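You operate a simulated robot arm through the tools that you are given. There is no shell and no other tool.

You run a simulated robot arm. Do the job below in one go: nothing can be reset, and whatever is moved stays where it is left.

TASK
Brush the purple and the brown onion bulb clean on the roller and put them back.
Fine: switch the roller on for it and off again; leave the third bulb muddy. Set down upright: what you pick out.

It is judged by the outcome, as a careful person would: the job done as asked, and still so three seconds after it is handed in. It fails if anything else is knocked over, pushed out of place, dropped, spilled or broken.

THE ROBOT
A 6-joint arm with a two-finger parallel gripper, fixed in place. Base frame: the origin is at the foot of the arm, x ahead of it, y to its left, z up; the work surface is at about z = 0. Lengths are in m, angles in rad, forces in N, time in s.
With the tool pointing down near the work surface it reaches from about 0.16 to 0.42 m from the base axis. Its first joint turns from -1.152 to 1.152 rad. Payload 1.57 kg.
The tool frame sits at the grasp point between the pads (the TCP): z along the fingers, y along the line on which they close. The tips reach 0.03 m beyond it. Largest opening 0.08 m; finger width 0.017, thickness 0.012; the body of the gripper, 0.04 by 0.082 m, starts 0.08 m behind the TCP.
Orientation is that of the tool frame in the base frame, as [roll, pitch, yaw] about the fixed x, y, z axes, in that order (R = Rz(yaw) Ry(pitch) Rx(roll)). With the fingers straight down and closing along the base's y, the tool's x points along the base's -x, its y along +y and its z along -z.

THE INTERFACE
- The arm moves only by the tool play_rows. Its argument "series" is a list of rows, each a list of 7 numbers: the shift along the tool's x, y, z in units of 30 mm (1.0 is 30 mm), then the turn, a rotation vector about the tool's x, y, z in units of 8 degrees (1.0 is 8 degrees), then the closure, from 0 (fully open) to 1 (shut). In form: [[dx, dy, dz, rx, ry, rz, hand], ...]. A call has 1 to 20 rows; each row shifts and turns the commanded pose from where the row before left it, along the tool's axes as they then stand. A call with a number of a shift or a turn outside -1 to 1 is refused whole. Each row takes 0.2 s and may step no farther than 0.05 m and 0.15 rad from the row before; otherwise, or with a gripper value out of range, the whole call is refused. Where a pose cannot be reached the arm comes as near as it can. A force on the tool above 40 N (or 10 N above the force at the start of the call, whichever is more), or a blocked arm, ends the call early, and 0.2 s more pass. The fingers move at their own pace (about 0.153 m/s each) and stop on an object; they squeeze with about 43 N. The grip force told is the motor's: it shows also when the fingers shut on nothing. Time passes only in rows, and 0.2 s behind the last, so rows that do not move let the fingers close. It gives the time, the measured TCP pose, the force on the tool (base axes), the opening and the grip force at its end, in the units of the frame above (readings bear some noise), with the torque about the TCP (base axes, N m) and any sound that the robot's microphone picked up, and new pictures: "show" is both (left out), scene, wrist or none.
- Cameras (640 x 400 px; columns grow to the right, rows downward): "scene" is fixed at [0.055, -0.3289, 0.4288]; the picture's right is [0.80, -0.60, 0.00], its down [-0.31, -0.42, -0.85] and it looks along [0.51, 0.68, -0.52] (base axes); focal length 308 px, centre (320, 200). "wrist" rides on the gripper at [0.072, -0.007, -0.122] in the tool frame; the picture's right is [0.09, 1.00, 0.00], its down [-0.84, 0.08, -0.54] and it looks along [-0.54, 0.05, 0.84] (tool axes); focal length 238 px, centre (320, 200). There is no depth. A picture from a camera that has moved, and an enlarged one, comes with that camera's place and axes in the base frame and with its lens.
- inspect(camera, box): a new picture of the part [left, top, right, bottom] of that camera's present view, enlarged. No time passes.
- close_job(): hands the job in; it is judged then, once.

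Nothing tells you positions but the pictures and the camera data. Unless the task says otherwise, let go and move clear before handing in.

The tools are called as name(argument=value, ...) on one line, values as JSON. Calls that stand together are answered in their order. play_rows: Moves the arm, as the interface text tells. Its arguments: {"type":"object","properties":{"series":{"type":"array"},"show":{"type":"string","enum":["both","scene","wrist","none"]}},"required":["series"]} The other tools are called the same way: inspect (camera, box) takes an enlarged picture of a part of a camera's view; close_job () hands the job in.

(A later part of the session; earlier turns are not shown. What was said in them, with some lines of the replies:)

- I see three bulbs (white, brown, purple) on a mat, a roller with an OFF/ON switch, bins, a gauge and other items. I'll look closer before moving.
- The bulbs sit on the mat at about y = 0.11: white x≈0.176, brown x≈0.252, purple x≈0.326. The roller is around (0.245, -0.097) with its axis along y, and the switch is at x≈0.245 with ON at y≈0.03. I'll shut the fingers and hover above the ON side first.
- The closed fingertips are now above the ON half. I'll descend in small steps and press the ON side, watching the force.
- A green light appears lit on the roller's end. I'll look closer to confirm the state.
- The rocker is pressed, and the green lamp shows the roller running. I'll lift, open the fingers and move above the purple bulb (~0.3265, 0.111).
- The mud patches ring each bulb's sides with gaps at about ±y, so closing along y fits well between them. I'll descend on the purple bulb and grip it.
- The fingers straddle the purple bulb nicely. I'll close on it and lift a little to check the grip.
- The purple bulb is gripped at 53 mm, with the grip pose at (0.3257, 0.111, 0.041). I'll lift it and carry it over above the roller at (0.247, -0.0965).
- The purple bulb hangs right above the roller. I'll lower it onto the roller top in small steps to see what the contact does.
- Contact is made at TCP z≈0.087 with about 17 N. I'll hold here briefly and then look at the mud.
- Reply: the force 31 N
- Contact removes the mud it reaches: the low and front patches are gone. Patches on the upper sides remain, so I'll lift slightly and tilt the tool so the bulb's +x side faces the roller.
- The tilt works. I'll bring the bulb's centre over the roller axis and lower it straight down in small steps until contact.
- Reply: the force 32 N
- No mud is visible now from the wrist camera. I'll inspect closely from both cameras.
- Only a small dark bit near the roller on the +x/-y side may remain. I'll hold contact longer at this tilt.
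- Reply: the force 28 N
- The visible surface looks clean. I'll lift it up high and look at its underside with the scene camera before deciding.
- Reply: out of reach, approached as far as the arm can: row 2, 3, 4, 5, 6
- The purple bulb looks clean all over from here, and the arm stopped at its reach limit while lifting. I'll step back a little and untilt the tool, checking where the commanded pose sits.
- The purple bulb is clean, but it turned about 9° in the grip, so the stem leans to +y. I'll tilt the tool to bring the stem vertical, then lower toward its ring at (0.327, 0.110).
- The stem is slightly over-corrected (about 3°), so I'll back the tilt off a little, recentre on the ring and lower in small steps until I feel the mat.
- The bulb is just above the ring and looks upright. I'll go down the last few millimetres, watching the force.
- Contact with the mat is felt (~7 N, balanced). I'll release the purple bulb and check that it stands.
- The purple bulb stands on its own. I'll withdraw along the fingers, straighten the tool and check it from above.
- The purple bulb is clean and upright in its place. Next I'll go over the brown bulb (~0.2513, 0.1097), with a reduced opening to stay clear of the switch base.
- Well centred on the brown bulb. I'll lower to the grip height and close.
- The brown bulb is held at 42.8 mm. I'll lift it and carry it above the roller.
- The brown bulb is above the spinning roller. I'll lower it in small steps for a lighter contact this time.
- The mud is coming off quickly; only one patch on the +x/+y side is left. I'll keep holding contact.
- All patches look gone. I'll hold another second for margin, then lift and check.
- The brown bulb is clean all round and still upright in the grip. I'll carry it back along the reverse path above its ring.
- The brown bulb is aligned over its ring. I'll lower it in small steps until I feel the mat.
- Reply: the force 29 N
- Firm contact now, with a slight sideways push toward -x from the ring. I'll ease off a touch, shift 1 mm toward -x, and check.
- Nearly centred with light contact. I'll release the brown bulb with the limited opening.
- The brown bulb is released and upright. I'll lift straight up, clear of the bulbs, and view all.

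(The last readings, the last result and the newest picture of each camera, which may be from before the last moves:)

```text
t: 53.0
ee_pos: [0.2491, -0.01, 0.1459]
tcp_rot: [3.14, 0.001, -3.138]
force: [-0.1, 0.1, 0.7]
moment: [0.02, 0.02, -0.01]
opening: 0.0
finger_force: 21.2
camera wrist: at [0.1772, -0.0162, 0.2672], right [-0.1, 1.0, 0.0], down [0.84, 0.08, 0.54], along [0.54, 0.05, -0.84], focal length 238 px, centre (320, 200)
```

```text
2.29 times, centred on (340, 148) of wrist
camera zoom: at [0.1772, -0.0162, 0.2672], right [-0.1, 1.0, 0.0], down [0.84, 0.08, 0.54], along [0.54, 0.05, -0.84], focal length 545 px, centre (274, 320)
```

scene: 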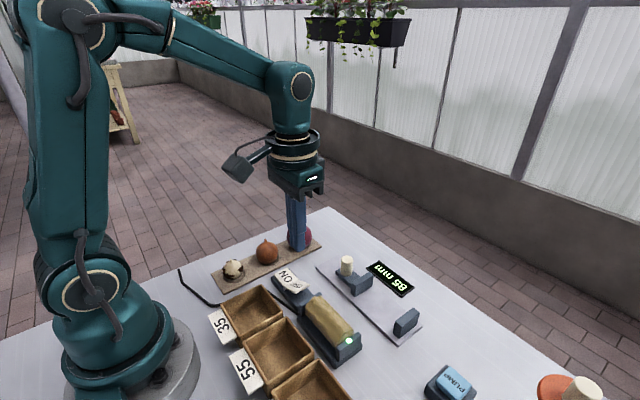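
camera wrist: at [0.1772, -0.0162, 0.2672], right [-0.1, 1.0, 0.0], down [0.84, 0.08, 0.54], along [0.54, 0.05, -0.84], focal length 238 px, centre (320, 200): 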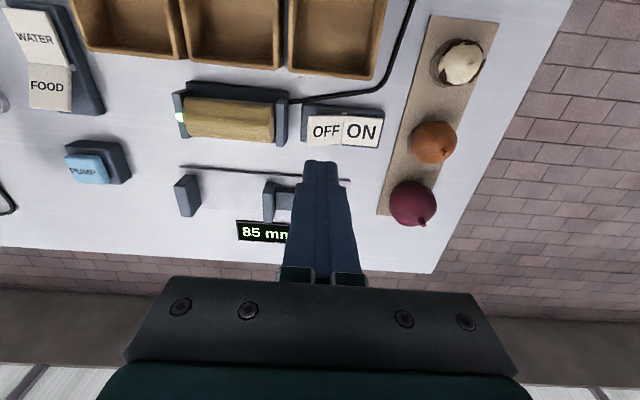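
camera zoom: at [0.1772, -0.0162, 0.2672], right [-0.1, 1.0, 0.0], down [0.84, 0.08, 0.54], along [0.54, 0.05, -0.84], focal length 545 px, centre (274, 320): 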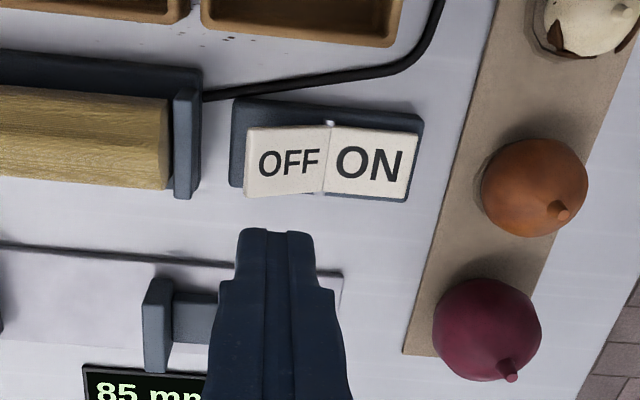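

Both bulbs are clean, upright and in place; the white one is still muddy. Now I'll press the OFF side (~0.246, -0.010) with closed fingers.

play_rows(series=[[0.1, 0, 1, 0, 0, 0, 1], [0, 0, 1, 0, 0, 0, 1], [0, 0, 0.6, 0, 0, 0, 1], [0, 0, 0.15, 0, 0, 0, 1], [0, 0, 0.15, 0, 0, 0, 1], [0, 0, 0.15, 0, 0, 0, 1], [0, 0, 0, 0, 0, 0, 1]])

inspect(camera="scene", box=[260, 250, 370, 360])

```text
t: 54.6
ee_pos: [0.2468, -0.0103, 0.0541]
tcp_rot: [3.141, 0.0, -3.138]
force: [-0.9, -0.4, -0.4]
moment: [0.01, 0.01, 0.02]
opening: 0.0001
finger_force: 21.4
camera wrist: at [0.1745, -0.0164, 0.1755], right [-0.09, 1.0, 0.0], down [0.84, 0.08, 0.54], along [0.54, 0.05, -0.84], focal length 238 px, centre (320, 200)
```

scene: 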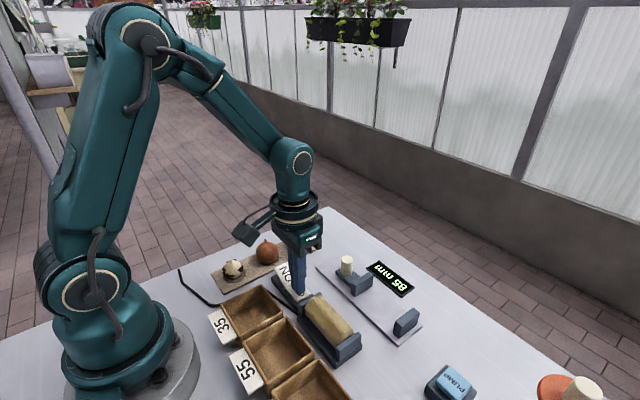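
wrist: 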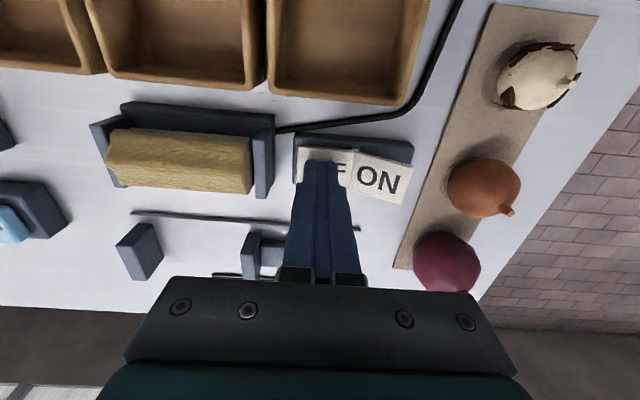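

```text
3.64 times, centred on (315, 305) of scene
camera zoom: at [0.055, -0.3289, 0.4288], right [0.8, -0.6, 0.0], down [-0.31, -0.42, -0.85], along [0.51, 0.68, -0.52], focal length 1121 px, centre (338, -182)
```

zoom: 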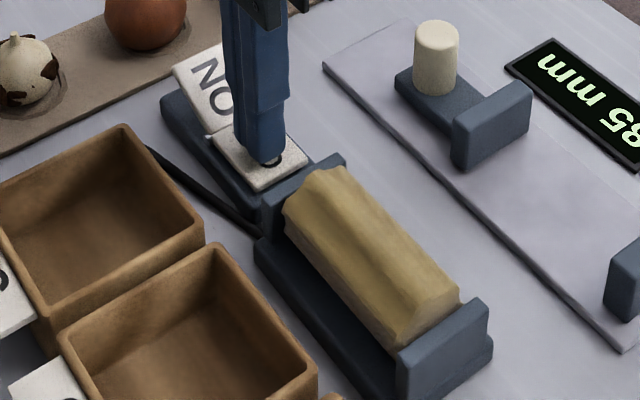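

The green lamp has gone out and OFF is down. I'll lift clear and take a final look at everything.

play_rows(series=[[0, 0, -0.5, 0, 0, 0, 1], [0, 0, -1, 0, 0, 0, 1], [0, 0, -1, 0, 0, 0, 1], [0, 0, -1, 0, 0, 0, 1], [0, 0, -1, 0, 0, 0, 1], [0, 0, -1, 0, 0, 0, 1], [0, 0, 0, 0, 0, 0, 1]])

inspect(camera="scene", box=[200, 200, 360, 300])

inspect(camera="scene", box=[240, 250, 430, 370])

inspect(camera="wrist", box=[160, 40, 480, 240])

```text
t: 56.2
ee_pos: [0.2473, -0.0102, 0.2204]
tcp_rot: [3.139, 0.001, -3.139]
force: [0.2, 0.2, 0.2]
moment: [0.03, 0.03, 0.03]
opening: 0.0
finger_force: 21.3
camera wrist: at [0.1748, -0.0167, 0.3419], right [-0.09, 1.0, 0.0], down [0.84, 0.08, 0.54], along [0.54, 0.05, -0.84], focal length 238 px, centre (320, 200)
```

scene: 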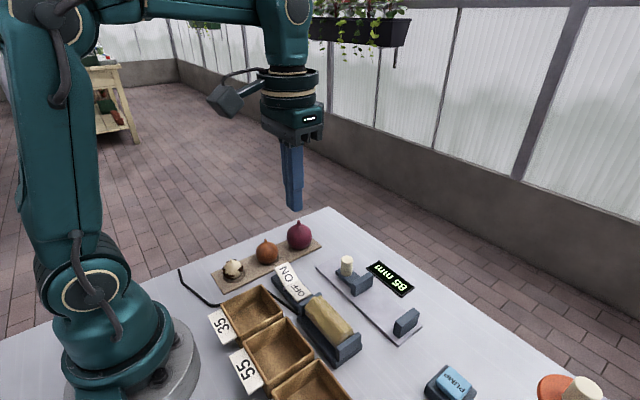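
wrist: 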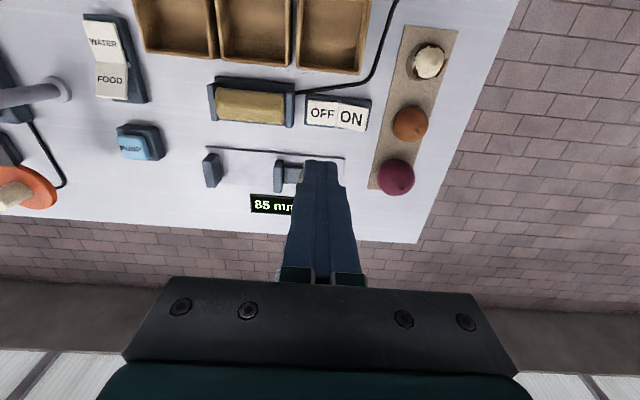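

```text
4.00 times, centred on (280, 250) of scene
camera zoom: at [0.055, -0.3289, 0.4288], right [0.8, -0.6, 0.0], down [-0.31, -0.42, -0.85], along [0.51, 0.68, -0.52], focal length 1233 px, centre (480, 0)
```

zoom: 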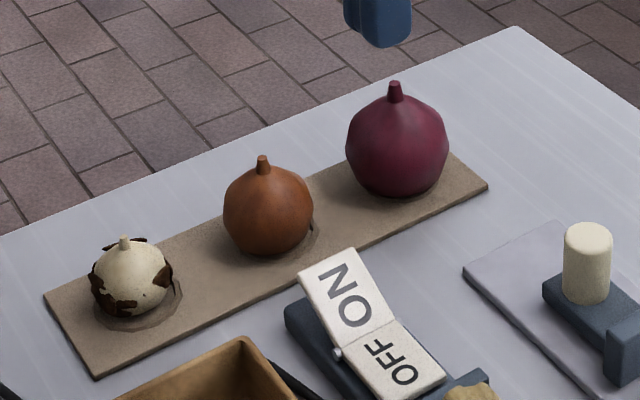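

```text
3.33 times, centred on (335, 310) of scene
camera zoom: at [0.055, -0.3289, 0.4288], right [0.8, -0.6, 0.0], down [-0.31, -0.42, -0.85], along [0.51, 0.68, -0.52], focal length 1027 px, centre (270, -167)
```

zoom: 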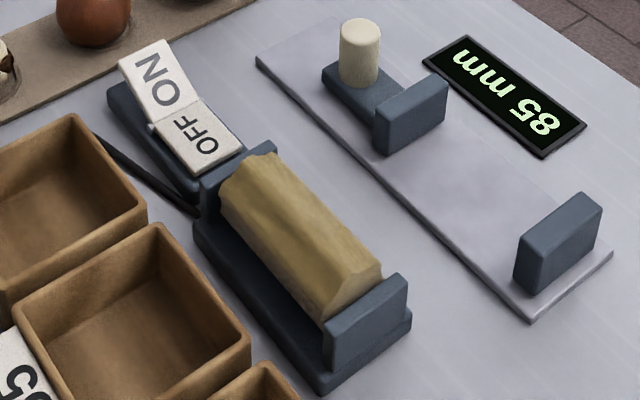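

```text
2.00 times, centred on (320, 140) of wrist
camera zoom: at [0.1748, -0.0167, 0.3419], right [-0.09, 1.0, 0.0], down [0.84, 0.08, 0.54], along [0.54, 0.05, -0.84], focal length 477 px, centre (320, 320)
```

zoom: 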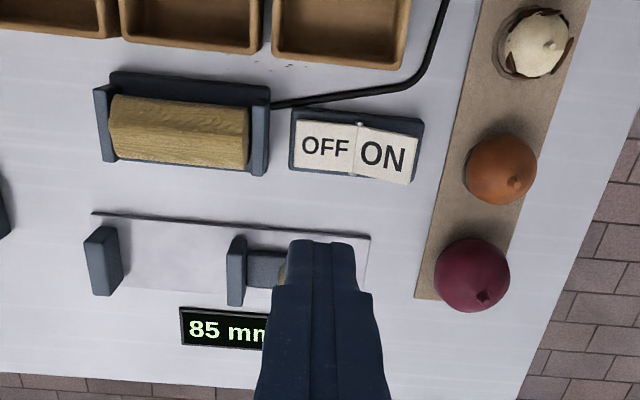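

The roller is off and everything looks in place. To be sure no mud hides on the far (+x) side of the cleaned bulbs, I'll yaw the wrist camera around high above the table and look from the other side.

play_rows(series=[[0, 0, -0.5, 0, 0, 1, 1], [0, 0, 0, 0, 0, 1, 1], [0, 0, 0, 0, 0, 1, 1], [0, 0, 0, 0, 0, 1, 1], [0, 0, 0, 0, 0, 1, 1], [0, 0, 0, 0, 0, 1, 1], [0, 0, 0, 0, 0, 1, 1], [0, 0, 0, 0, 0, 1, 1], [0, 0, 0, 0, 0, 1, 1], [0, 0, 0, 0, 0, 1, 1], [0, 0, 0, 0, 0, 1, 1], [0, 0, 0, 0, 0, 1, 1], [0, 0, 0, 0, 0, 1, 1], [0, 0, 0, 0, 0, 1, 1], [0, 0, 0, 0, 0, 1, 1], [0, 0, 0, 0, 0, 1, 1], [0, 0, 0, 0, 0, 1, 1], [0, 0, 0, 0, 0, 1, 1]])

```text
t: 60.0
ee_pos: [0.2475, -0.011, 0.2335]
tcp_rot: [-3.14, -0.002, 0.63]
force: [-0.6, -0.4, -0.4]
moment: [0.02, 0.02, -0.03]
opening: 0.0
finger_force: 20.9
camera wrist: at [0.3008, 0.0372, 0.3561], right [0.66, -0.75, 0.0], down [-0.63, -0.56, 0.54], along [-0.41, -0.36, -0.84], focal length 238 px, centre (320, 200)
```

scene: 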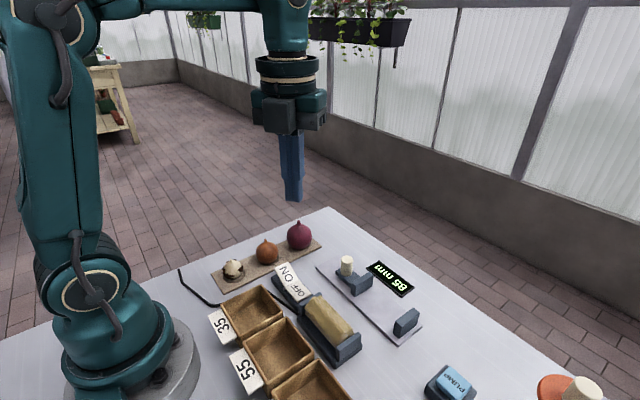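
wrist: 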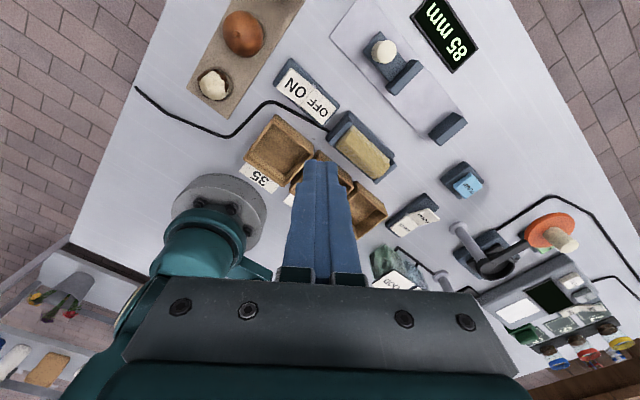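

play_rows(series=[[0.83, -0.29, 0, 0, 0, 0, 1], [0.83, -0.29, 0, 0, 0, 0, 1], [0.83, -0.29, 0, 0, 0, 0, 1], [0.83, -0.29, 0, 0, 0, 0, 1], [0.83, -0.29, 0, 0, 0, 0, 1], [0.83, -0.29, 0, 0, 0, 0, 1], [0, 0, 0, 0, 0, 0, 1]])

```text
t: 61.6
ee_pos: [0.3293, 0.1158, 0.2303]
tcp_rot: [-3.14, 0.0, 0.631]
force: [0.8, 0.0, 0.1]
moment: [0.0, 0.05, 0.0]
opening: 0.0
finger_force: 21.6
out of reach, approached as far as the arm can: row 6
camera wrist: at [0.3834, 0.1648, 0.3519], right [0.66, -0.75, 0.0], down [-0.63, -0.56, 0.54], along [-0.41, -0.36, -0.84], focal length 238 px, centre (320, 200)
```

scene: 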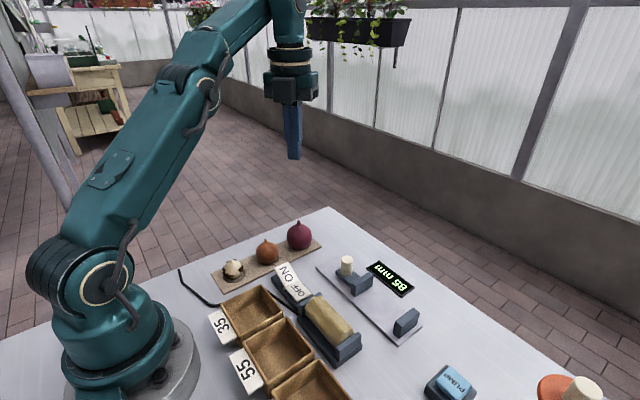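
wrist: 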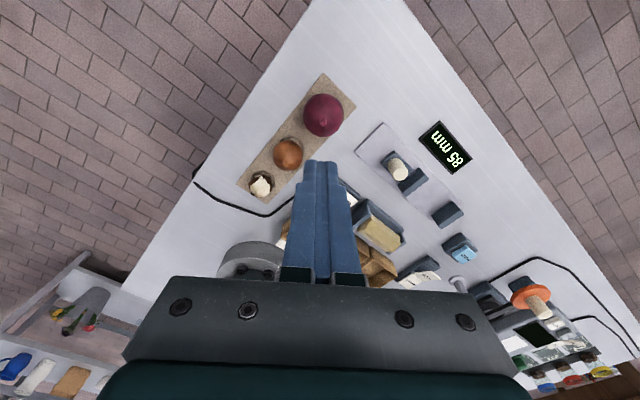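

inspect(camera="wrist", box=[230, 70, 370, 210])

inspect(camera="wrist", box=[260, 80, 360, 180])

```text
2.86 times, centred on (300, 140) of wrist
camera zoom: at [0.3834, 0.1648, 0.3519], right [0.66, -0.75, 0.0], down [-0.63, -0.56, 0.54], along [-0.41, -0.36, -0.84], focal length 681 px, centre (377, 371)
```

zoom: 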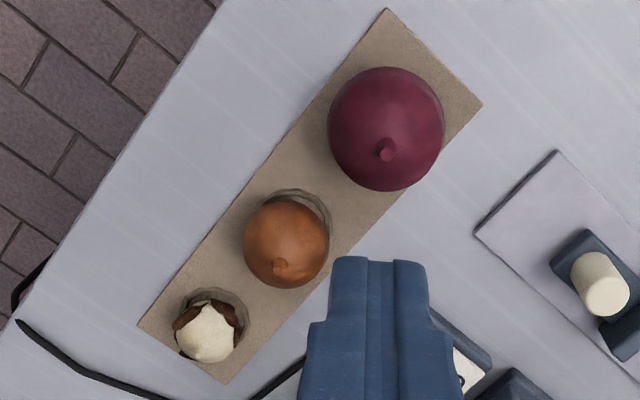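

```text
4.00 times, centred on (310, 130) of wrist
camera zoom: at [0.3834, 0.1648, 0.3519], right [0.66, -0.75, 0.0], down [-0.63, -0.56, 0.54], along [-0.41, -0.36, -0.84], focal length 953 px, centre (360, 480)
```

zoom: 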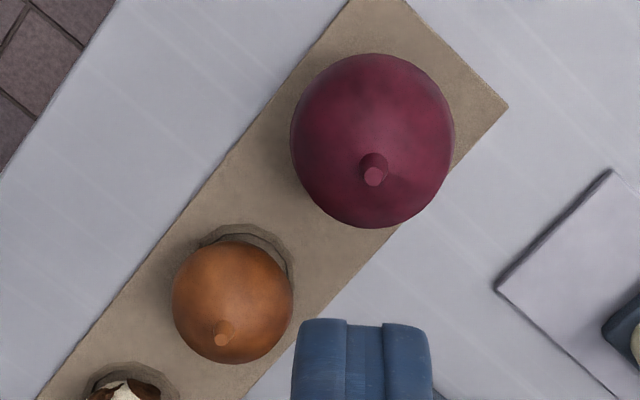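

Seen from the far side too, the purple and brown bulbs are clean, upright and on their spots. The white one is still muddy, the roller is off, and the arm is clear, so I'm handing the job in.

close_job()

```text
The job is handed in.
```

The purple and brown bulbs are brushed clean and back in their places on the mat, both standing upright. I checked them from both sides with the cameras and saw no mud left.

- **Roller:** I switched it on for the brushing and off again afterwards; the lamp is out and OFF is pressed.
- **Third bulb:** the white bulb is untouched and still muddy.
- **Surroundings:** nothing else looked moved or knocked over in the final views, and the arm is clear of everything.

The job is handed in.
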